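You operate a simulated robot arm through the tools that you are given. There is no shell and no other tool. Be economical: measure what you need, move in short steps, check, and stop when the job is done.

You are at the controls of a simulated robot arm. One attempt, no reset.

Task
Rinse only the muddy vegetables in the colander, then stand it on the teal plate.
Fine: colander in the sink, cold water till no mud shows, water off; leave the clean ones where they lie.

The check looks at the end state, three seconds after you hand in, the way a careful person would. Anything else that was tipped, shoved, dropped, spilled or broken makes it a failure.

Robot
A 7-joint arm with a two-finger parallel gripper on a trunk, on a base that drives. Base frame: it is fixed to the floor where the robot stands at the start and does not move with it; the origin is under the middle of the robot, x ahead of it, y to its left, z up; the surface under the hand at the start is at about z = 0.817. Units: m, degrees, N and s.
With the tool pointing down near the work surface it reaches from about 0.3 to 0.72 m from the robot's upright axis, wherever it stands. Its first joint turns from -166.0 to 166.0 degrees. Places, roughly: blue handle [0.8, -0.5, 1]; mixer [0.9, -0.4, 1]; sink floor [0.7, -0.4, 0.6]; teal plate (20x20x3 cm) [0.6, -0.9, 0.8]. Payload 1.57 kg.
The tool frame sits at the grasp point between the pads (the TCP): z along the fingers, y along the line on which they close. The tips reach 0.03 m beyond it. The gripper opens to 0.08 m. The fingers are 0.017 m wide and 0.012 m thick; the gripper's body (0.04 by 0.082 m) begins 0.08 m behind the TCP.
Orientation is that of the tool frame in the base frame, as a unit quaternion [x, y, z, w]. With the fingers straight down and closing along the base's y, the tool's x points along the base's -x, its y along +y and its z along -z.

Tools
- The arm moves only by the tool apply_moves. Its argument "targets" is a list of rows, each an object of numbers (a shift or turn left out is 0, a gripper value left out holds the last): "fingers": the opening, from 0 (shut) to 1 (fully open); "tx", "ty", "tz": the shift along the base's x, y, z in units of 25 mm (1.0 is 25 mm); "rx", "ry", "rz": the turn, a rotation vector about the base's x, y, z in units of 5 degrees (1.0 is 5 degrees). In form: [{"fingers": .., "tx": .., "ty": .., "tz": .., "rx": .., "ry": .., "rz": ..}, ...]. A call has 1 to 8 rows; each row shifts and turns the commanded pose from where the row before left it. A call with a number of a shift or a turn outside -1 to 1 is refused whole. A row lasts 0.2 s, in which the tool goes at most 0.05 m and 8.6 degrees; a call with a longer step from one row to the next is refused whole, and so is a gripper value outside its range. Where a pose cannot be reached the arm comes as near as it can. A force on the tool above 40 N (or 10 N above the force at the start of the call, whichever is more), or a blocked arm, ends the call early, and 0.2 s more pass. The fingers move at their own pace (about 0.072 m/s each) and stop on an object; they squeeze with about 31 N. The grip force told is the motor's: it shows also when the fingers shut on nothing. Time passes only in rows, and 0.2 s behind the last, so rows that do not move let the fingers close. The reply holds the time, the measured pose of the TCP, the force on the tool along the base axes, the opening and the grip force, in the units named above and with some noise, with the torque about the TCP (base axes, N m) and any sound that the robot's microphone picked up, and new pictures: "pictures" is both (left out), scene, wrist or none.
- Cameras (640 x 400 px; columns grow to the right, rows downward): "scene" is now at [-0.019, 0.0904, 1.5057]; the picture's right is [-0.62, -0.78, 0.00], its down [-0.58, 0.46, -0.68] and it looks along [0.53, -0.42, -0.74] (base axes); focal length 256 px, centre (320, 200). "wrist" rides on the gripper at [0.072, -0.007, -0.122] in the tool frame; the picture's right is [0.09, 1.00, 0.00], its down [-0.84, 0.08, -0.54] and it looks along [-0.54, 0.05, 0.84] (tool axes); focal length 238 px, centre (320, 200). There is no depth. A picture from a camera that has moved, and an enlarged one, comes with that camera's place and axes in the base frame and with its lens.
- slide_trunk(by): slides the trunk up (or, below 0, down) by that many m; the arm and the scene camera ride with it, the base frame stays. It gives what a move gives, with no picture.
- roll_base(legs): drives the robot by 1 to 6 legs, each [ahead, left, turn to the left] in m, m and degrees, along the robot's own axes; the way and the turn of a leg run together, so that a leg with both is an arc; at most 1.5 m and 180 degrees a leg. The arm and the cameras ride along, it lands a little off, and it stops where it bumps. It gives what a move gives, and a new picture of the scene camera.
- turn_head(pan, tilt): turns the head with the scene camera to pan (to the left, within 86 degrees either way) and tilt (down, from -29 to 69), counted from straight ahead of the robot. It gives what a move gives, and a new picture of the scene camera.
- enlarge(camera, box): a new picture of the part [left, top, right, bottom] of that camera's present view, enlarged. No time passes.
- sign_off(): hands the job in; it is judged then, once.

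Work in short steps. Places have to be worked out from the pictures, the camera data and where the tool is seen: move nearer, look again, correct. Check each grasp and each placing, and mend what went wrong. You have 120 turns and 260 pictures in all, those below and enlarged ones among them. Open the gripper and draw the arm clear of the work before you hand the job in, unless the task says otherwise; then end with one line.

The tools are called after "Request:" as name(argument=value, ...) on one line, values as JSON. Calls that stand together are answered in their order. apply_moves: Moves the arm, as the interface text tells. Its arguments: {"type":"object","properties":{"targets":{"type":"array"},"pictures":{"type":"string","enum":["both","scene","wrist","none"]}},"required":["targets"]} The other tools are called the same way: slide_trunk (by) slides the trunk up or down; roll_base (legs) drives the base; turn_head (pan, tilt) turns the head that bears the scene camera; enlarge (camera, box) takes an enlarged picture of a part of a camera's view; sign_off () hands the job in.

At the start:

```text
time: 0.0
tool_pos: [0.3414, -0.2207, 1.1755]
tcp_rot: [0.001, 1.0, -0.001, 0.0]
wrist_force: [-1.0, 0.3, 0.2]
ft_torque: [-0.02, 0.01, -0.02]
finger_gap: 0.08
grip_force: 0.0
trunk travel left (down, up): [-0.325, 0.155]
robot x, y, heading: [-0.0011, -0.0019, -0.1]
head pan, tilt: [-38.5, 47.5]
```

scene: 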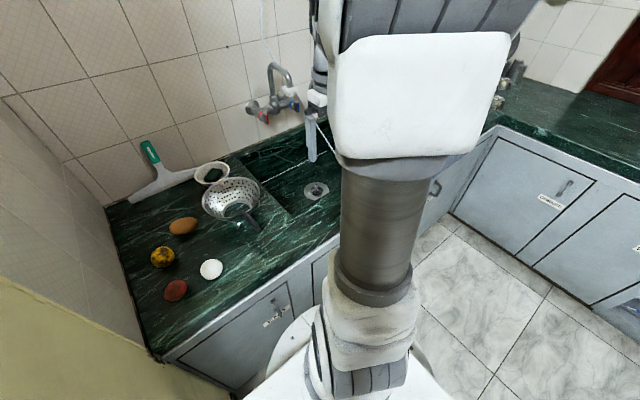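
wrist: 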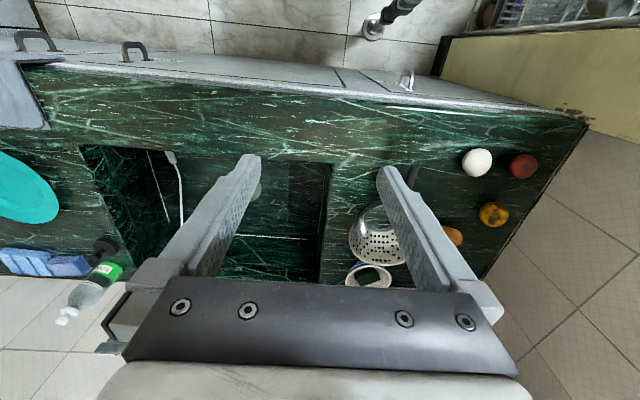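

The vegetables lie left of the sink, with the colander on the counter; I enlarge both views to tell which are muddy.

Request:
enlarge(camera="scene", box=[120, 130, 340, 310])

Request:
enlarge(camera="wrist", box=[320, 130, 560, 290])

Request:
enlarge(camera="scene", box=[230, 50, 340, 140])

```text
2.22 times, centred on (230, 220) of scene
camera zoom: at [-0.019, 0.0904, 1.5057], right [-0.62, -0.78, 0.0], down [-0.58, 0.46, -0.68], along [0.53, -0.42, -0.74], focal length 570 px, centre (520, 156)
```

zoom: 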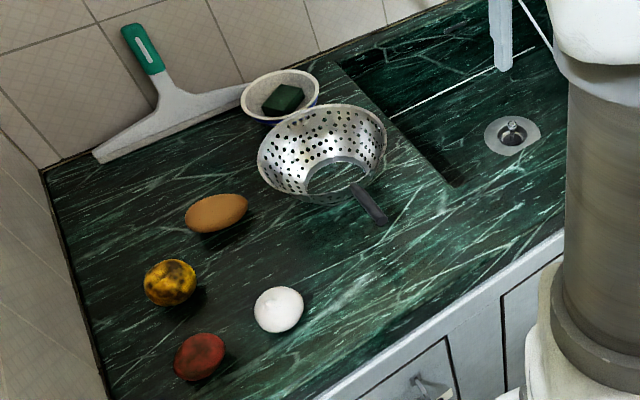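

```text
2.50 times, centred on (440, 210) of wrist
camera zoom: at [0.2705, -0.2271, 1.2981], right [-0.09, 1.0, 0.0], down [0.84, 0.08, 0.54], along [0.54, 0.05, -0.84], focal length 596 px, centre (20, 175)
```

zoom: 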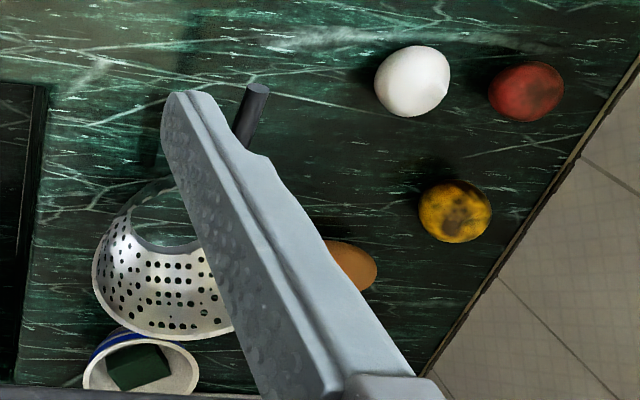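

```text
4.44 times, centred on (285, 95) of scene
camera zoom: at [-0.019, 0.0904, 1.5057], right [-0.62, -0.78, 0.0], down [-0.58, 0.46, -0.68], along [0.53, -0.42, -0.74], focal length 1139 px, centre (476, 667)
```

zoom: 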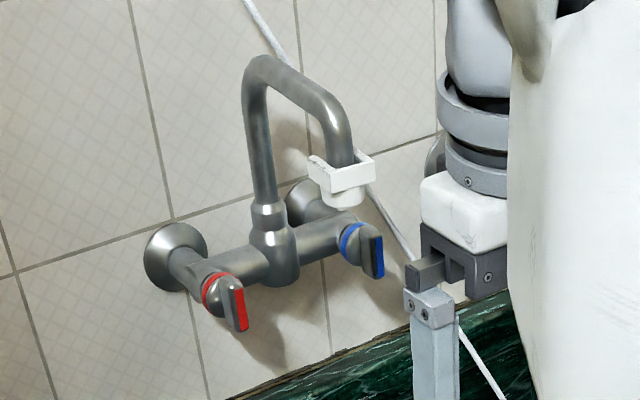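

I need a better survey: turn the head toward the plate side and sink.

Request:
turn_head(pan=-60, tilt=40)

Request:
enlarge(camera="wrist", box=[0, 120, 280, 330])

```text
time: 0.8
tool_pos: [0.3425, -0.2207, 1.1756]
tcp_rot: [0.0, 1.0, 0.0, 0.0]
wrist_force: [0.9, -0.2, -0.1]
ft_torque: [0.0, 0.0, 0.03]
finger_gap: 0.0802
grip_force: 0.1
trunk travel left (down, up): [-0.325, 0.155]
robot x, y, heading: [0.0011, -0.0018, 0.1]
head pan, tilt: [-60.0, 40.0]
camera scene: at [-0.0384, 0.0661, 1.5165], right [-0.87, -0.5, 0.0], down [-0.32, 0.56, -0.77], along [0.38, -0.66, -0.64], focal length 256 px, centre (320, 200)
```

scene: 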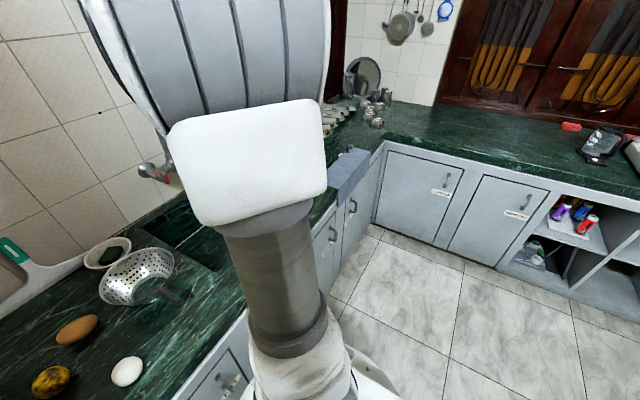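

```text
1.90 times, centred on (140, 225) of wrist
camera zoom: at [0.2705, -0.2271, 1.2981], right [-0.09, 1.0, 0.0], down [0.84, 0.08, 0.54], along [0.54, 0.05, -0.84], focal length 454 px, centre (663, 152)
```

zoom: 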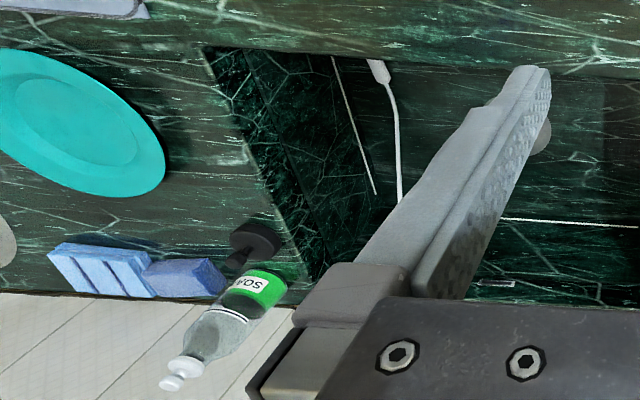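

Arm moves to the left over the vegetables so the wrist camera can inspect them.

Request:
apply_moves(targets=[{"ty": 1}, {"ty": 1}, {"ty": 1}, {"ty": 1}, {"ty": 1}, {"ty": 1}, {"ty": 1}, {"ty": 1}], pictures="none")

Request:
apply_moves(targets=[{"ty": 1}, {"ty": 1}, {"ty": 1}, {"ty": 1}, {"ty": 1}, {"ty": 1}, {"ty": 1}], pictures="both")

```text
time: 2.6
tool_pos: [0.343, -0.0203, 1.176]
tcp_rot: [0.0, 1.0, 0.0, 0.0]
wrist_force: [0.1, -0.2, -0.1]
ft_torque: [0.0, 0.03, -0.01]
finger_gap: 0.08
grip_force: 0.1
trunk travel left (down, up): [-0.325, 0.155]
robot x, y, heading: [0.0002, -0.0004, -0.3]
head pan, tilt: [-60.0, 40.0]
```

```text
time: 4.2
tool_pos: [0.3437, 0.1537, 1.1772]
tcp_rot: [0.001, 1.0, 0.0, 0.0]
wrist_force: [-0.5, 0.0, -0.2]
ft_torque: [0.01, -0.02, 0.01]
finger_gap: 0.0798
grip_force: 0.0
trunk travel left (down, up): [-0.325, 0.155]
robot x, y, heading: [0.0007, -0.0022, -0.1]
head pan, tilt: [-60.0, 40.0]
camera scene: at [-0.0384, 0.0661, 1.5165], right [-0.87, -0.5, 0.0], down [-0.32, 0.56, -0.77], along [0.38, -0.66, -0.64], focal length 256 px, centre (320, 200)
camera wrist: at [0.2718, 0.1477, 1.2994], right [-0.09, 1.0, 0.0], down [0.84, 0.08, 0.54], along [0.54, 0.05, -0.84], focal length 238 px, centre (320, 200)
```

scene: 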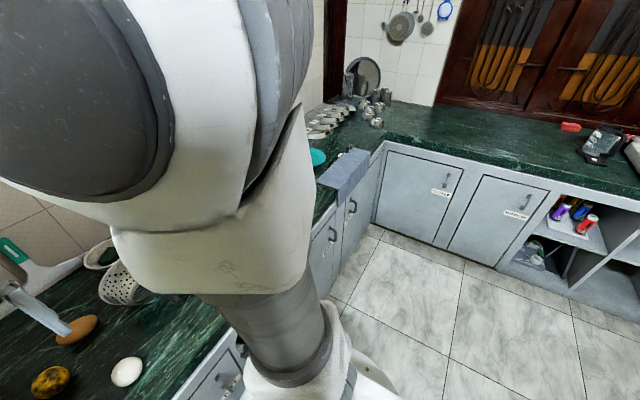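
wrist: 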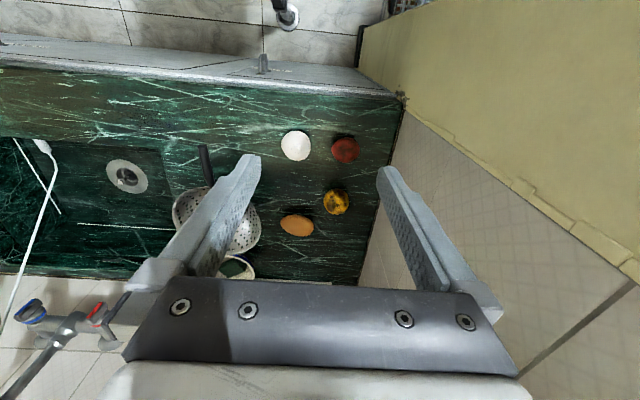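

Request:
enlarge(camera="wrist", box=[260, 110, 380, 250])

Request:
enlarge(camera="wrist", box=[0, 120, 270, 330])

```text
2.86 times, centred on (320, 180) of wrist
camera zoom: at [0.2718, 0.1477, 1.2994], right [-0.09, 1.0, 0.0], down [0.84, 0.08, 0.54], along [0.54, 0.05, -0.84], focal length 681 px, centre (320, 257)
```

zoom: 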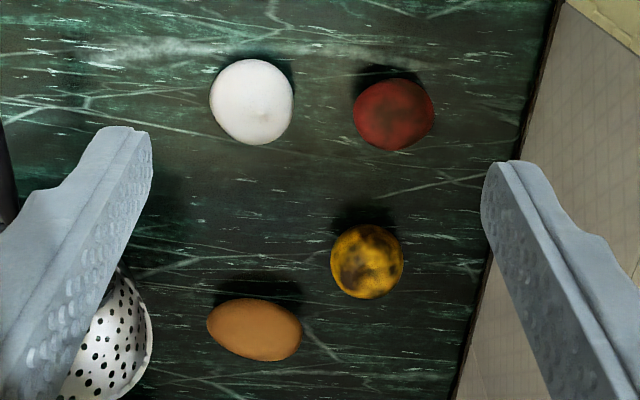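

```text
1.90 times, centred on (135, 225) of wrist
camera zoom: at [0.2718, 0.1477, 1.2994], right [-0.09, 1.0, 0.0], down [0.84, 0.08, 0.54], along [0.54, 0.05, -0.84], focal length 454 px, centre (672, 152)
```

zoom: 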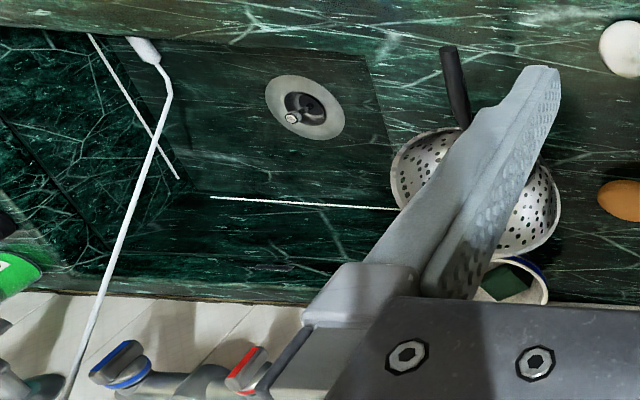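

Yellow is clearly spotted with mud; red seems so. I go lower to inspect closely.

Request:
apply_moves(targets=[{"tz": -1}, {"tz": -1}, {"tz": -1}, {"tz": -1}, {"tz": -1}, {"tz": -1, "tx": 0.5}], pictures="wrist")

Request:
enlarge(camera="wrist", box=[240, 60, 400, 260])

```text
time: 5.7
tool_pos: [0.3556, 0.1536, 1.0259]
tcp_rot: [0.0, 1.0, 0.0, 0.0]
wrist_force: [0.2, 0.3, -0.5]
ft_torque: [0.01, 0.0, 0.0]
finger_gap: 0.0796
grip_force: 0.0
trunk travel left (down, up): [-0.325, 0.155]
robot x, y, heading: [0.0012, -0.001, 0.3]
head pan, tilt: [-60.0, 40.0]
camera wrist: at [0.2836, 0.1474, 1.1483], right [-0.09, 1.0, 0.0], down [0.84, 0.08, 0.54], along [0.54, 0.05, -0.84], focal length 238 px, centre (320, 200)
```

wrist: 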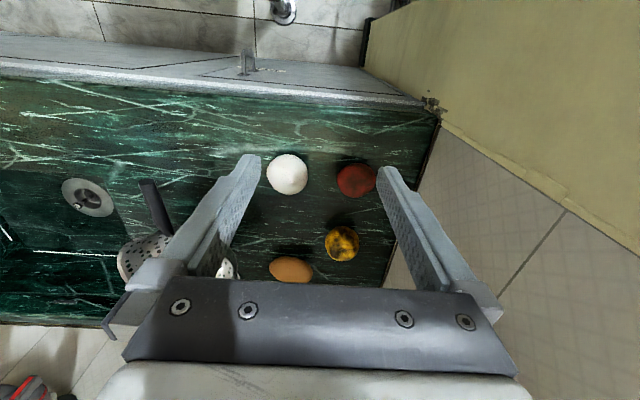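

```text
2.00 times, centred on (320, 160) of wrist
camera zoom: at [0.2836, 0.1474, 1.1483], right [-0.09, 1.0, 0.0], down [0.84, 0.08, 0.54], along [0.54, 0.05, -0.84], focal length 477 px, centre (320, 280)
```

zoom: 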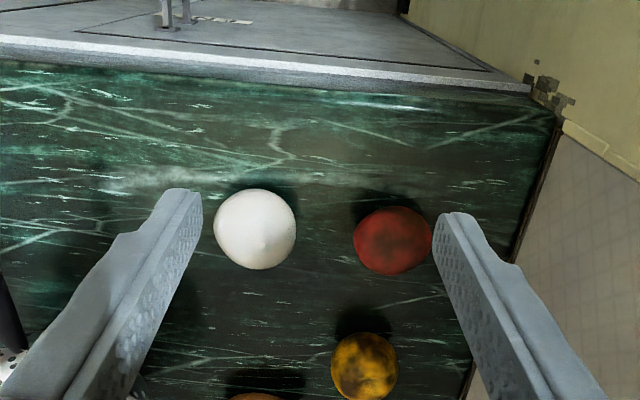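

Request:
enlarge(camera="wrist", box=[325, 150, 389, 206])

Request:
enlarge(camera="wrist", box=[256, 140, 320, 296])

Request:
turn_head(pan=0, tilt=60)

```text
7.14 times, centred on (357, 178) of wrist
camera zoom: at [0.2836, 0.1474, 1.1483], right [-0.09, 1.0, 0.0], down [0.84, 0.08, 0.54], along [0.54, 0.05, -0.84], focal length 1702 px, centre (56, 357)
```

zoom: 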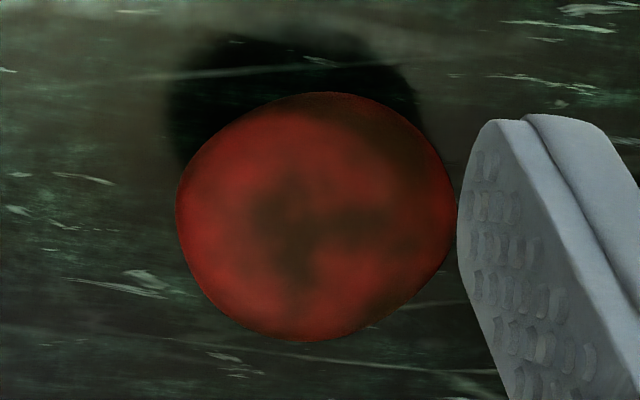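

```text
2.56 times, centred on (288, 218) of wrist
camera zoom: at [0.2836, 0.1474, 1.1483], right [-0.09, 1.0, 0.0], down [0.84, 0.08, 0.54], along [0.54, 0.05, -0.84], focal length 611 px, centre (402, 154)
```

zoom: 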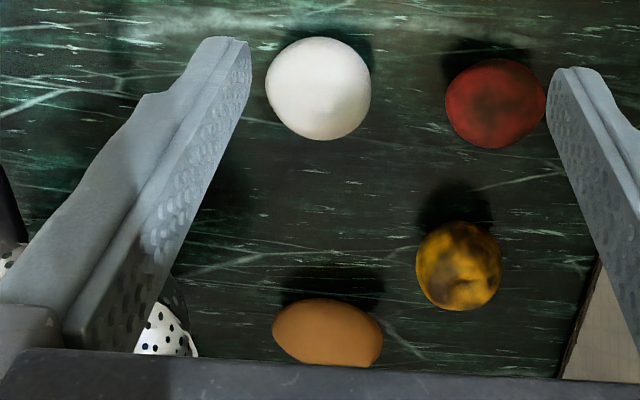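

```text
time: 7.0
tool_pos: [0.3564, 0.1543, 1.0258]
tcp_rot: [0.0, 1.0, 0.0, 0.001]
wrist_force: [0.5, 0.1, -0.7]
ft_torque: [-0.01, 0.0, -0.01]
finger_gap: 0.0801
grip_force: 0.0
trunk travel left (down, up): [-0.325, 0.155]
robot x, y, heading: [0.0004, -0.0006, -0.1]
head pan, tilt: [0.0, 60.0]
camera scene: at [-0.0143, 0.1396, 1.4898], right [0.0, -1.0, 0.0], down [-0.87, 0.0, -0.5], along [0.5, 0.0, -0.87], focal length 256 px, centre (320, 200)
```

scene: 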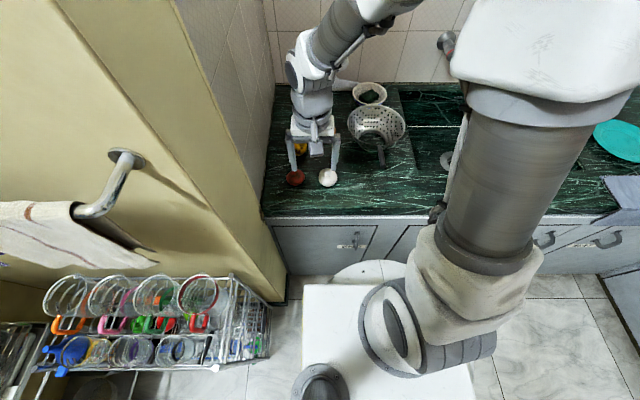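

Red and yellow carry mud; white and brown look clean. Now a closer look at the colander and sink.

Request:
enlarge(camera="scene", box=[320, 60, 440, 200])

Request:
apply_moves(targets=[{"tz": 1, "ty": -1}, {"tz": 1, "ty": -1}, {"tz": 0.5, "ty": -1}, {"ty": -1}, {"ty": -1}, {"ty": -1}, {"ty": -1}, {"ty": -1}], pictures="both")

```text
2.86 times, centred on (380, 130) of scene
camera zoom: at [-0.0143, 0.1396, 1.4898], right [0.0, -1.0, 0.0], down [-0.87, 0.0, -0.5], along [0.5, 0.0, -0.87], focal length 732 px, centre (149, 400)
```

zoom: 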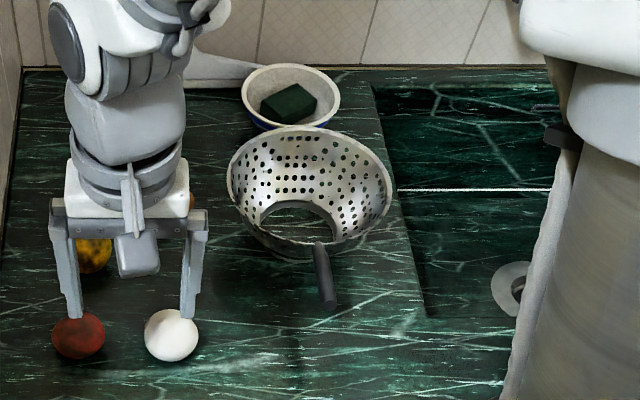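

```text
time: 8.8
tool_pos: [0.3558, -0.0466, 1.0882]
tcp_rot: [-0.001, 1.0, -0.001, 0.0]
wrist_force: [-0.1, 0.5, -0.3]
ft_torque: [0.0, 0.0, 0.02]
finger_gap: 0.0802
grip_force: 0.0
trunk travel left (down, up): [-0.325, 0.155]
robot x, y, heading: [0.0045, -0.0004, -0.1]
head pan, tilt: [0.0, 60.0]
camera scene: at [-0.0143, 0.1397, 1.4898], right [0.0, -1.0, 0.0], down [-0.87, 0.0, -0.5], along [0.5, 0.0, -0.87], focal length 256 px, centre (320, 200)
camera wrist: at [0.2841, -0.0538, 1.2101], right [-0.09, 1.0, 0.0], down [0.84, 0.08, 0.54], along [0.54, 0.05, -0.84], focal length 238 px, centre (320, 200)
```

scene: 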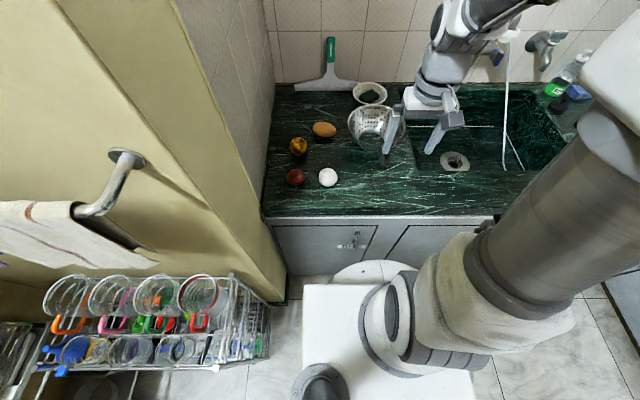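
wrist: 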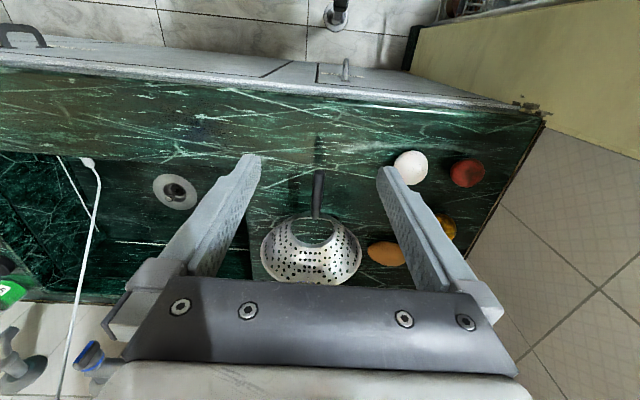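

Request:
enlarge(camera="wrist", box=[250, 160, 380, 290])

Request:
enlarge(camera="scene", box=[340, 75, 416, 175])

Request:
enlarge(camera="scene", box=[400, 10, 620, 190])

```text
3.08 times, centred on (315, 225) of wrist
camera zoom: at [0.2841, -0.0538, 1.2101], right [-0.09, 1.0, 0.0], down [0.84, 0.08, 0.54], along [0.54, 0.05, -0.84], focal length 733 px, centre (335, 123)
```

zoom: 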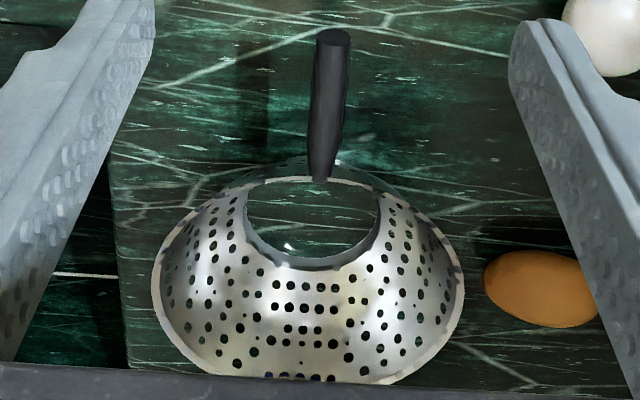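

```text
4.00 times, centred on (378, 125) of scene
camera zoom: at [-0.0143, 0.1397, 1.4898], right [0.0, -1.0, 0.0], down [-0.87, 0.0, -0.5], along [0.5, 0.0, -0.87], focal length 1025 px, centre (88, 500)
```

zoom: 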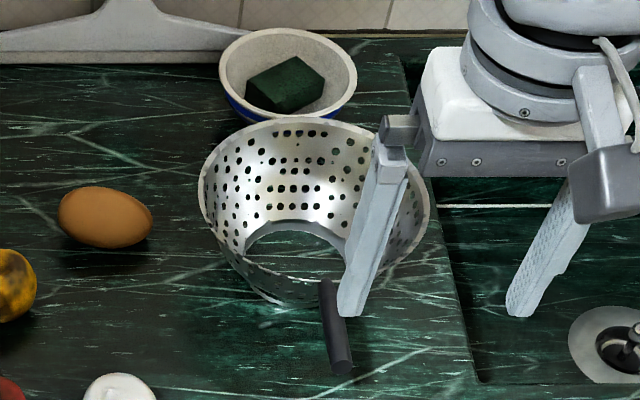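

```text
2.22 times, centred on (510, 100) of scene
camera zoom: at [-0.0143, 0.1397, 1.4898], right [0.0, -1.0, 0.0], down [-0.87, 0.0, -0.5], along [0.5, 0.0, -0.87], focal length 570 px, centre (-102, 422)
```

zoom: 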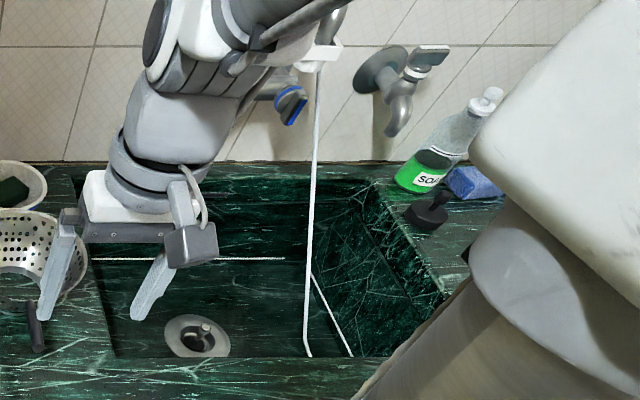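

Muddy ones: red ≈(.440,.216), yellow ≈(.568,.213), radius ≈28 mm. Colander rim centre ≈(.61,-.04), rim z≈.90, handle toward the robot. I go above red first.

Request:
apply_moves(targets=[{"ty": 1, "tx": 0.42}, {"ty": 1, "tx": 0.42}, {"ty": 1, "tx": 0.42}, {"ty": 1, "tx": 0.42}, {"ty": 1, "tx": 0.42}, {"ty": 1, "tx": 0.42}, {"ty": 1, "tx": 0.42}, {"ty": 1, "tx": 0.42}], pictures="none")

Request:
apply_moves(targets=[{"ty": 0.83, "tz": -1}, {"ty": 0.83, "tz": -1}, {"ty": 0.83, "tz": -1}, {"tz": -1}, {}], pictures="both")

```text
time: 10.6
tool_pos: [0.44, 0.1535, 1.0886]
tcp_rot: [0.0, 1.0, 0.0, 0.0]
wrist_force: [-0.6, -0.2, -0.5]
ft_torque: [0.01, 0.03, -0.01]
finger_gap: 0.08
grip_force: 0.1
trunk travel left (down, up): [-0.325, 0.155]
robot x, y, heading: [0.0, -0.0005, -0.0]
head pan, tilt: [0.0, 60.0]
```

```text
time: 11.8
tool_pos: [0.439, 0.2161, 0.988]
tcp_rot: [0.0, 1.0, 0.0, 0.0]
wrist_force: [0.4, 0.0, -0.3]
ft_torque: [-0.01, 0.04, 0.02]
finger_gap: 0.0801
grip_force: 0.0
trunk travel left (down, up): [-0.325, 0.155]
robot x, y, heading: [-0.0002, 0.0014, -0.2]
head pan, tilt: [0.0, 60.0]
camera scene: at [-0.0143, 0.1397, 1.4898], right [0.0, -1.0, 0.0], down [-0.87, 0.0, -0.5], along [0.5, 0.0, -0.87], focal length 256 px, centre (320, 200)
camera wrist: at [0.3674, 0.2097, 1.1106], right [-0.09, 1.0, 0.0], down [0.84, 0.08, 0.54], along [0.54, 0.05, -0.84], focal length 238 px, centre (320, 200)
```

scene: 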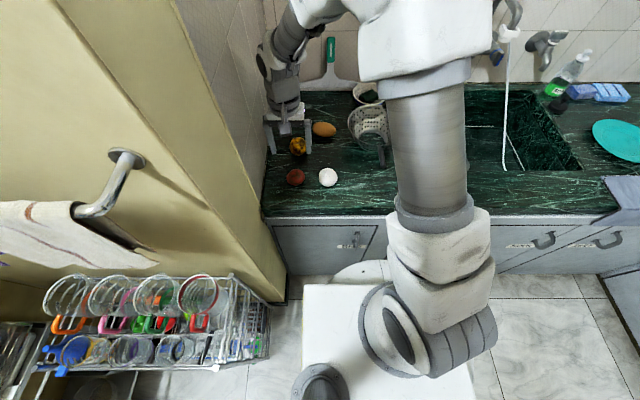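
wrist: 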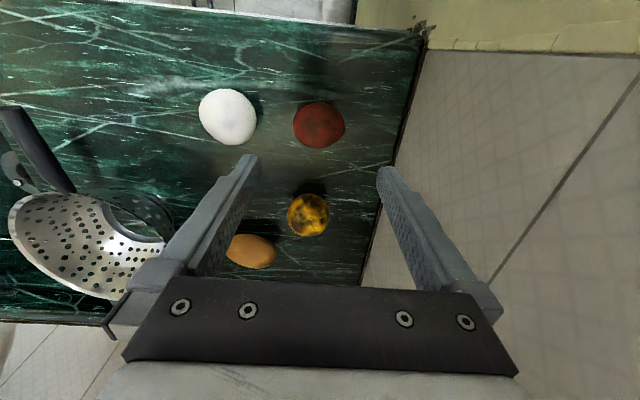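

Red lies exactly below the TCP. Descending to z≈.852 and closing.

Request:
apply_moves(targets=[{"tz": -1}, {"tz": -1}, {"tz": -1}, {"tz": -1}, {"tz": -1}, {"tz": -0.44}], pictures="wrist")

Request:
apply_moves(targets=[{"fingers": 0.3}, {"fingers": 0.3}, {"fingers": 0}, {"fingers": 0}], pictures="wrist")

```text
time: 13.2
tool_pos: [0.4389, 0.2163, 0.8525]
tcp_rot: [0.0, 1.0, 0.001, 0.0]
wrist_force: [0.2, 0.3, 0.0]
ft_torque: [0.0, 0.0, 0.0]
finger_gap: 0.0804
grip_force: 0.0
trunk travel left (down, up): [-0.325, 0.155]
robot x, y, heading: [-0.0012, -0.0025, 0.2]
head pan, tilt: [0.0, 60.0]
camera wrist: at [0.3671, 0.2103, 0.9753], right [-0.09, 1.0, 0.0], down [0.84, 0.08, 0.54], along [0.54, 0.05, -0.84], focal length 238 px, centre (320, 200)
```

wrist: 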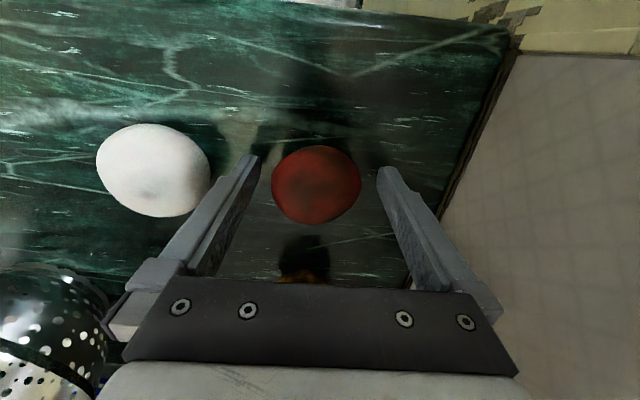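

```text
time: 14.2
tool_pos: [0.4386, 0.2169, 0.853]
tcp_rot: [0.0, 1.0, 0.0, 0.0]
wrist_force: [0.0, 0.0, -0.7]
ft_torque: [0.03, 0.02, 0.01]
finger_gap: 0.0582
grip_force: 30.6
trunk travel left (down, up): [-0.325, 0.155]
robot x, y, heading: [-0.0017, -0.0042, 0.2]
head pan, tilt: [0.0, 60.0]
camera wrist: at [0.3672, 0.2103, 0.9756], right [-0.09, 1.0, 0.0], down [0.84, 0.08, 0.54], along [0.54, 0.05, -0.84], focal length 238 px, centre (320, 200)
```

wrist: 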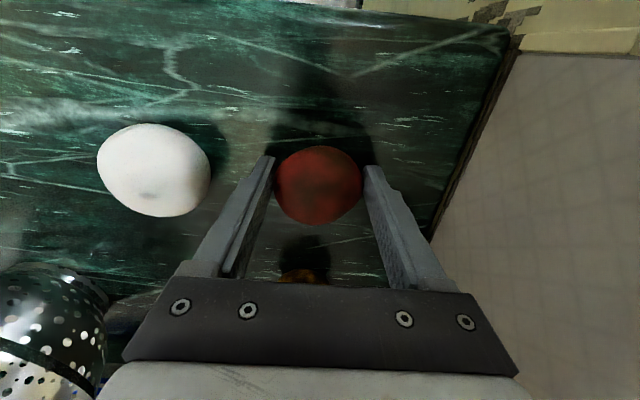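

Red is gripped (gap 58 mm). Lift and carry it over the colander.

Request:
apply_moves(targets=[{"tz": 1}, {"tz": 1}, {"tz": 1}, {"tz": 1}, {"tz": 1}, {"tz": 1}, {"tz": 1}, {"ty": -1, "tx": 0.6}], pictures="none")

Request:
apply_moves(targets=[{"ty": -1, "tx": 0.7}, {"ty": -1, "tx": 0.7}, {"ty": -1, "tx": 0.7}, {"ty": -1, "tx": 0.7}, {"ty": -1, "tx": 0.7}, {"ty": -1, "tx": 0.7}, {"ty": -1, "tx": 0.7}, {"ty": -1, "tx": 0.7}], pictures="none")

Request:
apply_moves(targets=[{"ty": -1, "tx": 0.6}, {"ty": -0.3}], pictures="both")

```text
time: 15.9
tool_pos: [0.4519, 0.1907, 1.028]
tcp_rot: [0.0, 1.0, 0.0, 0.0]
wrist_force: [0.1, 0.5, -0.7]
ft_torque: [0.01, 0.0, 0.03]
finger_gap: 0.058
grip_force: 31.0
trunk travel left (down, up): [-0.325, 0.155]
robot x, y, heading: [0.0008, 0.0024, -0.0]
head pan, tilt: [0.0, 60.0]
```

```text
time: 17.8
tool_pos: [0.5943, -0.0083, 1.0262]
tcp_rot: [0.0, 1.0, 0.0, -0.001]
wrist_force: [-0.7, -0.7, -1.0]
ft_torque: [-0.01, 0.02, -0.01]
finger_gap: 0.058
grip_force: 31.0
trunk travel left (down, up): [-0.325, 0.155]
robot x, y, heading: [-0.0007, -0.0034, 0.1]
head pan, tilt: [0.0, 60.0]
```

```text
time: 18.4
tool_pos: [0.6089, -0.0408, 1.0268]
tcp_rot: [0.0, 1.0, 0.0, 0.0]
wrist_force: [0.6, 0.8, -0.7]
ft_torque: [-0.02, 0.03, 0.0]
finger_gap: 0.0576
grip_force: 31.5
trunk travel left (down, up): [-0.325, 0.155]
robot x, y, heading: [0.0024, 0.0005, -0.3]
head pan, tilt: [0.0, 60.0]
camera scene: at [-0.0142, 0.1395, 1.4898], right [0.0, -1.0, 0.0], down [-0.87, 0.0, -0.5], along [0.5, 0.0, -0.87], focal length 256 px, centre (320, 200)
camera wrist: at [0.5364, -0.0478, 1.1497], right [-0.09, 1.0, 0.0], down [0.84, 0.08, 0.54], along [0.54, 0.05, -0.84], focal length 238 px, centre (320, 200)
```

scene: 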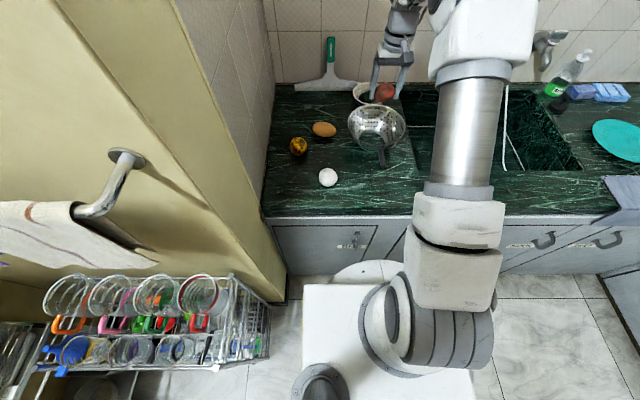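
wrist: 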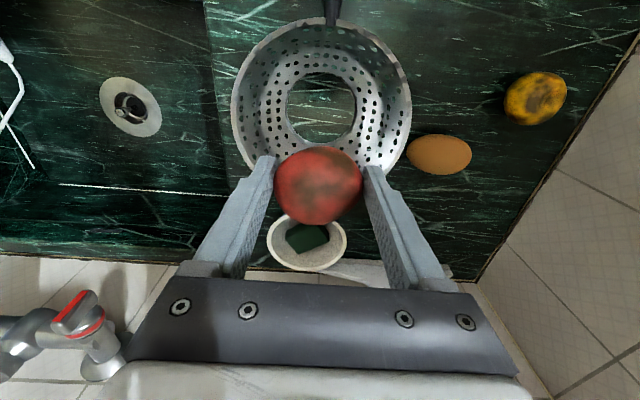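

Request:
enlarge(camera="wrist", box=[220, 10, 420, 180])

```text
2.35 times, centred on (320, 95) of wrist
camera zoom: at [0.5364, -0.0478, 1.1497], right [-0.09, 1.0, 0.0], down [0.84, 0.08, 0.54], along [0.54, 0.05, -0.84], focal length 561 px, centre (320, 447)
```

zoom: 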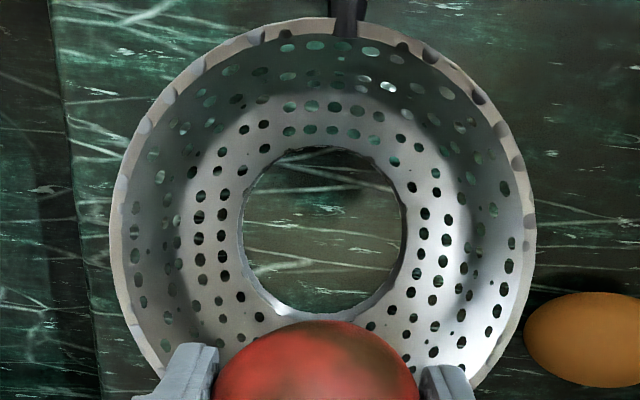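

The bottom shows marble through it (maybe thin/clear rendering); I'll lower the red gently to the floor of the colander and release with a narrow opening.

Request:
apply_moves(targets=[{"tz": -1, "tx": -0.2}, {"tz": -1}, {"tz": -1}, {"tz": -1}, {"tz": -1}, {"tz": -1}, {}], pictures="both")

```text
time: 19.9
tool_pos: [0.6054, -0.0411, 0.8775]
tcp_rot: [0.0, 1.0, 0.0, 0.0]
wrist_force: [0.0, 0.0, -0.6]
ft_torque: [0.0, -0.03, -0.01]
finger_gap: 0.0577
grip_force: 30.8
trunk travel left (down, up): [-0.325, 0.155]
robot x, y, heading: [0.0002, -0.0039, -0.0]
head pan, tilt: [0.0, 60.0]
camera scene: at [-0.0142, 0.1397, 1.4898], right [0.0, -1.0, 0.0], down [-0.87, 0.0, -0.5], along [0.5, 0.0, -0.87], focal length 256 px, centre (320, 200)
camera wrist: at [0.5323, -0.0474, 0.9993], right [-0.09, 1.0, 0.0], down [0.84, 0.08, 0.54], along [0.54, 0.05, -0.84], focal length 238 px, centre (320, 200)
```

scene: 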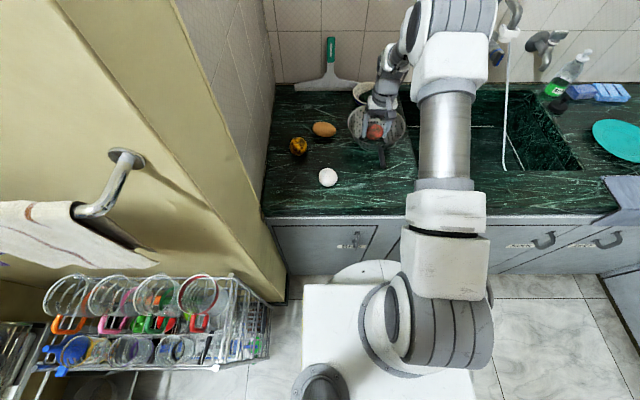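
wrist: 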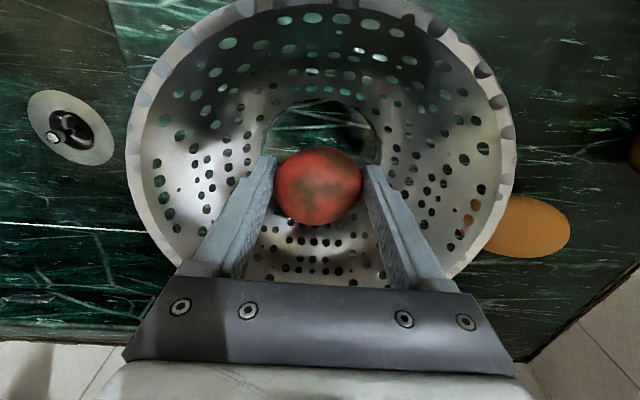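

No contact yet; lower 10 mm and watch the force.

Request:
apply_moves(targets=[{"tz": -0.3}, {"tz": -0.2}], pictures="none")

Request:
apply_moves(targets=[{"fingers": 0.85}, {"fingers": 0.85}, {}], pictures="wrist")

```text
time: 20.6
tool_pos: [0.6037, -0.0402, 0.8641]
tcp_rot: [-0.001, 1.0, 0.0, 0.0]
wrist_force: [-0.3, -0.1, 0.0]
ft_torque: [0.03, 0.02, -0.01]
finger_gap: 0.058
grip_force: 31.0
trunk travel left (down, up): [-0.325, 0.155]
robot x, y, heading: [0.0011, 0.0018, 0.1]
head pan, tilt: [0.0, 60.0]
```

```text
time: 21.4
tool_pos: [0.6049, -0.0404, 0.8651]
tcp_rot: [-0.001, 1.0, -0.001, 0.001]
wrist_force: [0.7, 0.2, 0.8]
ft_torque: [0.01, -0.07, -0.02]
finger_gap: 0.0625
grip_force: 0.0
trunk travel left (down, up): [-0.325, 0.155]
robot x, y, heading: [0.0001, -0.0005, 0.1]
head pan, tilt: [0.0, 60.0]
camera wrist: at [0.5321, -0.0466, 0.9875], right [-0.09, 1.0, 0.0], down [0.84, 0.08, 0.54], along [0.54, 0.05, -0.84], focal length 238 px, centre (320, 200)
```

wrist: 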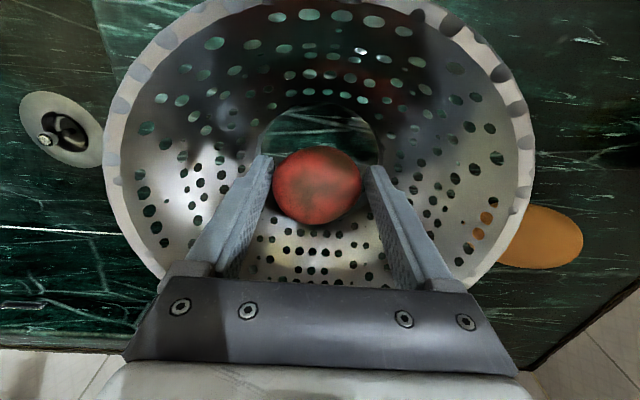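

Fingers stopped at 62.5 mm (touching the wall probably), red is free. Retract straight up and look.

Request:
apply_moves(targets=[{"tz": 0.6}, {"tz": 1}, {"tz": 1}, {"tz": 1}, {"tz": 1}, {"tz": 1}], pictures="wrist")

Request:
enlarge(camera="wrist", box=[220, 10, 420, 180])

```text
time: 22.8
tool_pos: [0.6035, -0.0408, 1.0054]
tcp_rot: [0.0, 1.0, 0.0, -0.001]
wrist_force: [-0.9, 0.3, 0.0]
ft_torque: [0.03, 0.01, 0.01]
finger_gap: 0.0683
grip_force: 0.0
trunk travel left (down, up): [-0.325, 0.155]
robot x, y, heading: [0.0001, 0.0016, -0.0]
head pan, tilt: [0.0, 60.0]
camera wrist: at [0.5318, -0.0471, 1.1282], right [-0.09, 1.0, 0.0], down [0.84, 0.08, 0.54], along [0.54, 0.05, -0.84], focal length 238 px, centre (320, 200)
```

wrist: 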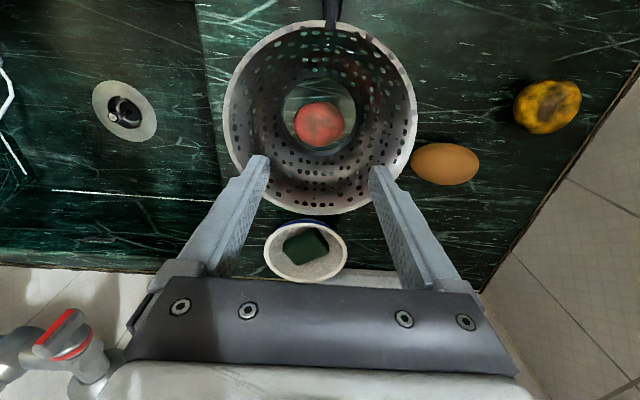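

```text
2.35 times, centred on (320, 95) of wrist
camera zoom: at [0.5318, -0.0471, 1.1282], right [-0.09, 1.0, 0.0], down [0.84, 0.08, 0.54], along [0.54, 0.05, -0.84], focal length 561 px, centre (320, 447)
```

zoom: 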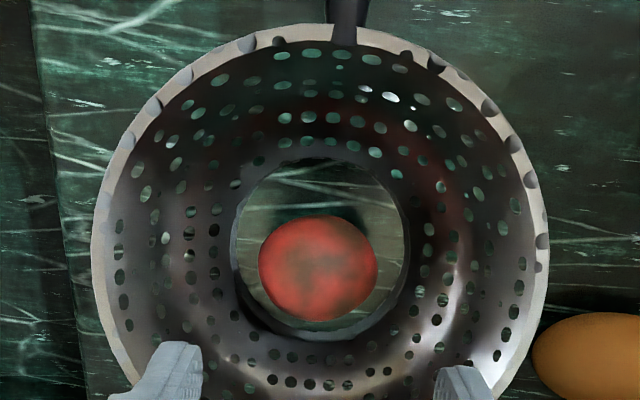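

Red rests in the colander. Next: yellow at ≈(.567,.214).

Request:
apply_moves(targets=[{"ty": 1, "tx": -0.18, "fingers": 1}, {"ty": 1, "tx": -0.18}, {"ty": 1, "tx": -0.18}, {"ty": 1, "tx": -0.18}, {"ty": 1, "tx": -0.18}, {"ty": 1, "tx": -0.18}, {"ty": 1, "tx": -0.18}, {"ty": 1, "tx": -0.18}], pictures="none")

Request:
apply_moves(targets=[{"ty": 1}, {"ty": 1}, {"ty": 0.2}, {"tz": -1}, {}], pictures="wrist")

```text
time: 24.6
tool_pos: [0.5691, 0.1582, 1.0073]
tcp_rot: [0.0, 1.0, 0.0, 0.0]
wrist_force: [0.1, 0.3, -0.3]
ft_torque: [-0.03, 0.01, 0.02]
finger_gap: 0.0799
grip_force: 0.1
trunk travel left (down, up): [-0.325, 0.155]
robot x, y, heading: [-0.0012, -0.0033, 0.0]
head pan, tilt: [0.0, 60.0]
```

```text
time: 25.8
tool_pos: [0.568, 0.2153, 0.9781]
tcp_rot: [0.0, 1.0, 0.0, 0.0]
wrist_force: [-0.3, 0.1, 0.1]
ft_torque: [-0.02, 0.01, -0.01]
finger_gap: 0.0799
grip_force: 0.0
trunk travel left (down, up): [-0.325, 0.155]
robot x, y, heading: [0.0009, 0.0022, 0.1]
head pan, tilt: [0.0, 60.0]
camera wrist: at [0.4966, 0.2093, 1.102], right [-0.09, 1.0, 0.0], down [0.84, 0.08, 0.54], along [0.54, 0.05, -0.84], focal length 238 px, centre (320, 200)
```

wrist: 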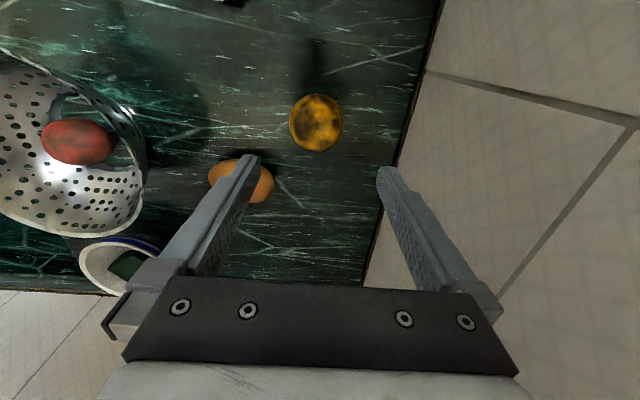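

Yellow is ~3 mm off in x and y; correct, descend, grip.

Request:
apply_moves(targets=[{"tz": -1, "tx": -0.12, "ty": -0.12}, {"tz": -1}, {"tz": -1}, {"tz": -1}, {"tz": -1}, {"fingers": 0.3}, {"fingers": 0}, {"fingers": 0}], pictures="wrist")

Request:
apply_moves(targets=[{"fingers": 0}, {"tz": 1}, {"tz": 1}, {"tz": 1}, {"tz": 1}, {"tz": 1}, {"tz": 1}, {"tz": 0.5}], pictures="wrist")

```text
time: 27.6
tool_pos: [0.5656, 0.2131, 0.8538]
tcp_rot: [0.0, 1.0, 0.0, 0.0]
wrist_force: [0.3, -0.3, 0.2]
ft_torque: [0.0, -0.03, 0.03]
finger_gap: 0.0583
grip_force: 31.4
trunk travel left (down, up): [-0.325, 0.155]
robot x, y, heading: [-0.0021, 0.0007, -0.1]
head pan, tilt: [0.0, 60.0]
camera wrist: at [0.4936, 0.2066, 0.9771], right [-0.09, 1.0, 0.0], down [0.84, 0.08, 0.54], along [0.54, 0.05, -0.84], focal length 238 px, centre (320, 200)
```

wrist: 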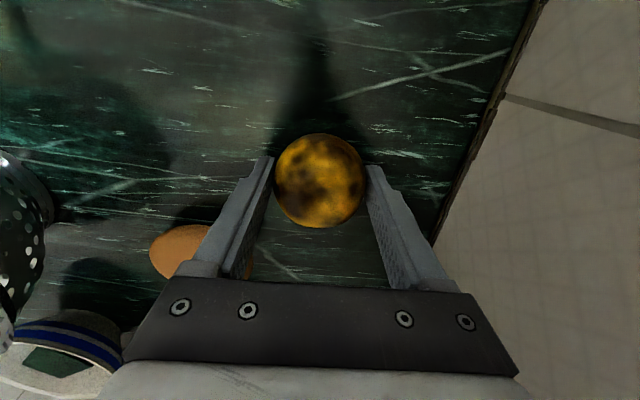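

```text
time: 29.4
tool_pos: [0.5647, 0.2097, 1.0167]
tcp_rot: [0.0, 1.0, 0.0, 0.001]
wrist_force: [-0.2, -0.6, -1.6]
ft_torque: [0.0, 0.02, 0.0]
finger_gap: 0.0583
grip_force: 31.1
trunk travel left (down, up): [-0.325, 0.155]
robot x, y, heading: [-0.0003, -0.0007, -0.0]
head pan, tilt: [0.0, 60.0]
camera wrist: at [0.4933, 0.2042, 1.1396], right [-0.09, 1.0, 0.0], down [0.84, 0.08, 0.54], along [0.54, 0.05, -0.84], focal length 238 px, centre (320, 200)
```

wrist: 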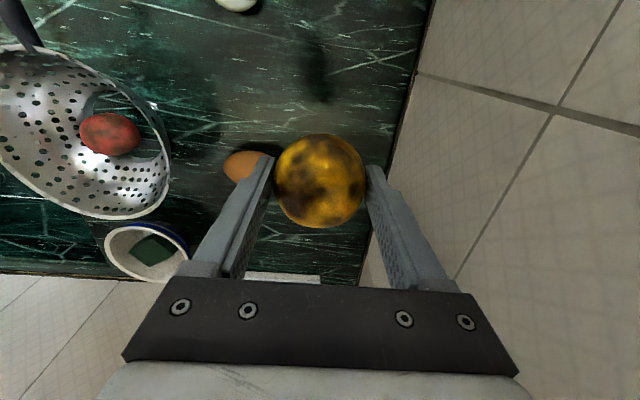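

Yellow is held. Carry it to the far half of the colander beside red: (.642,-.041).

Request:
apply_moves(targets=[{"ty": -1, "tx": 0.31}, {"ty": -1, "tx": 0.31}, {"ty": -1, "tx": 0.31}, {"ty": -1, "tx": 0.31}, {"ty": -1, "tx": 0.31}, {"ty": -1, "tx": 0.31}, {"ty": -1, "tx": 0.31}, {"ty": -1, "tx": 0.31}], pictures="none")

Request:
apply_moves(targets=[{"ty": -1, "tx": 0.31}, {"ty": -1, "tx": 0.31}, {"tz": -1}, {"tz": -1}, {"tz": -1}, {"tz": -1}, {}], pictures="both")

```text
time: 31.1
tool_pos: [0.6279, 0.0119, 1.0166]
tcp_rot: [0.0, 1.0, 0.0, 0.0]
wrist_force: [-0.5, -0.1, -0.9]
ft_torque: [-0.03, 0.02, 0.04]
finger_gap: 0.0582
grip_force: 30.8
trunk travel left (down, up): [-0.325, 0.155]
robot x, y, heading: [-0.0006, 0.0012, 0.1]
head pan, tilt: [0.0, 60.0]
```

```text
time: 32.8
tool_pos: [0.644, -0.0396, 0.9166]
tcp_rot: [0.0, 1.0, -0.001, 0.0]
wrist_force: [0.3, -0.5, -1.4]
ft_torque: [0.04, 0.04, -0.01]
finger_gap: 0.0581
grip_force: 30.8
trunk travel left (down, up): [-0.325, 0.155]
robot x, y, heading: [0.0006, 0.0018, 0.1]
head pan, tilt: [0.0, 60.0]
camera scene: at [-0.0142, 0.1397, 1.4898], right [0.0, -1.0, 0.0], down [-0.87, 0.0, -0.5], along [0.5, 0.0, -0.87], focal length 256 px, centre (320, 200)
camera wrist: at [0.5726, -0.0459, 1.0391], right [-0.09, 1.0, 0.0], down [0.84, 0.08, 0.54], along [0.54, 0.05, -0.84], focal length 238 px, centre (320, 200)
```

scene: 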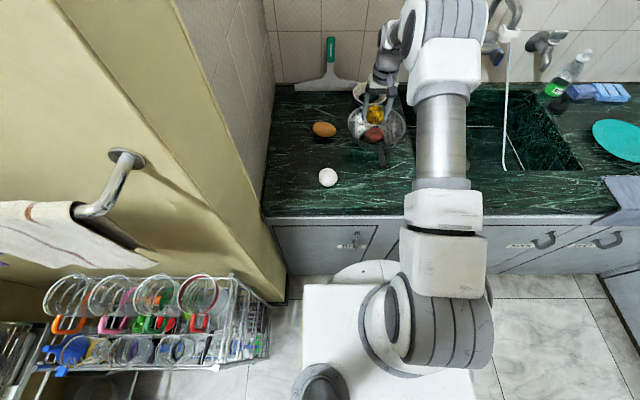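
wrist: 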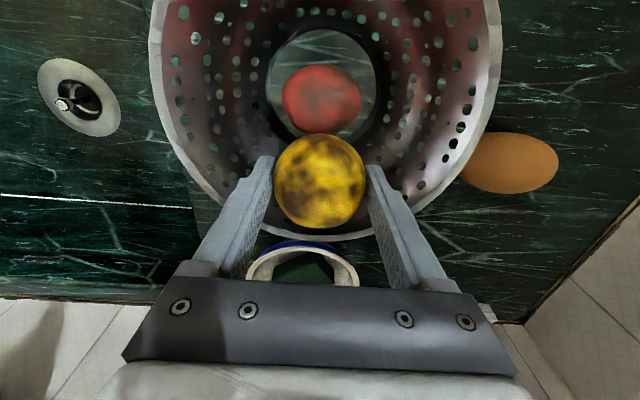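

Lower slightly more to z≈.903 and release.

Request:
apply_moves(targets=[{"tz": -0.5}, {}, {"fingers": 0.85}, {"fingers": 0.9}, {"fingers": 0.9}], pictures="wrist")

Request:
apply_moves(targets=[{"tz": 1}, {"tz": 1}, {"tz": 1}, {"tz": 1}, {"tz": 1}, {"tz": 1}], pictures="both")

```text
time: 34.0
tool_pos: [0.643, -0.0386, 0.9044]
tcp_rot: [0.001, 1.0, 0.0, 0.0]
wrist_force: [0.4, -0.5, -0.5]
ft_torque: [-0.01, 0.02, -0.03]
finger_gap: 0.0723
grip_force: 0.1
trunk travel left (down, up): [-0.325, 0.155]
robot x, y, heading: [0.0013, 0.0002, -0.1]
head pan, tilt: [0.0, 60.0]
camera wrist: at [0.5717, -0.0459, 1.027], right [-0.09, 1.0, 0.0], down [0.84, 0.08, 0.54], along [0.54, 0.05, -0.84], focal length 238 px, centre (320, 200)
```

wrist: 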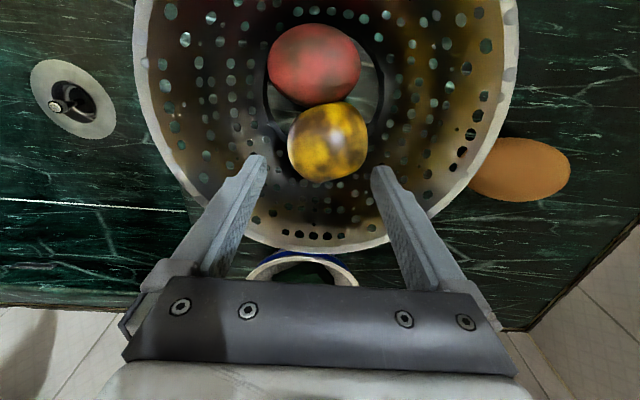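

```text
time: 35.4
tool_pos: [0.6419, -0.037, 1.0546]
tcp_rot: [0.0, 1.0, 0.0, 0.0]
wrist_force: [-0.2, 0.0, -0.9]
ft_torque: [-0.01, 0.01, -0.02]
finger_gap: 0.072
grip_force: 0.0
trunk travel left (down, up): [-0.325, 0.155]
robot x, y, heading: [-0.0017, -0.0014, -0.4]
head pan, tilt: [0.0, 60.0]
camera scene: at [-0.0144, 0.1397, 1.4897], right [0.0, -1.0, 0.0], down [-0.87, 0.0, -0.5], along [0.5, 0.0, -0.87], focal length 256 px, centre (320, 200)
camera wrist: at [0.5699, -0.044, 1.1768], right [-0.09, 1.0, 0.0], down [0.84, 0.08, 0.54], along [0.54, 0.05, -0.84], focal length 238 px, centre (320, 200)
```

scene: 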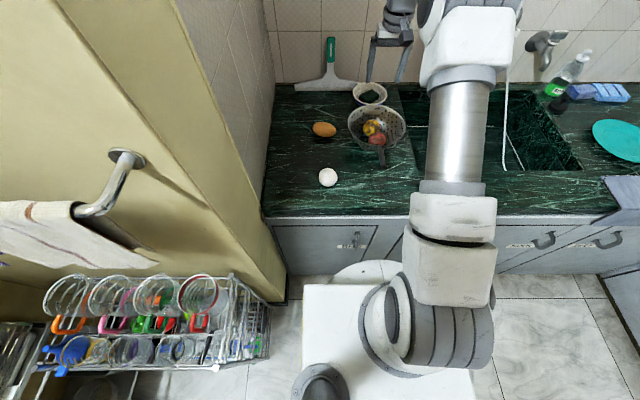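
wrist: 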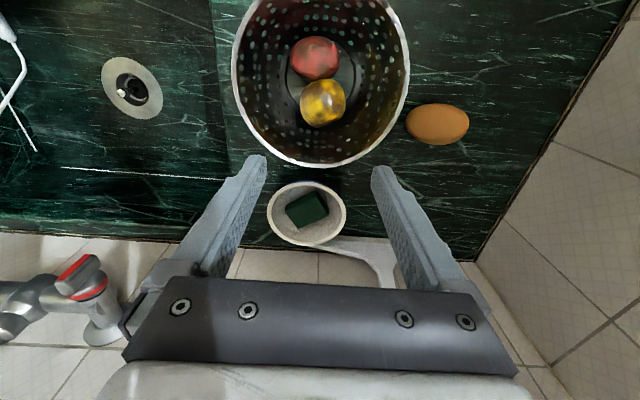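

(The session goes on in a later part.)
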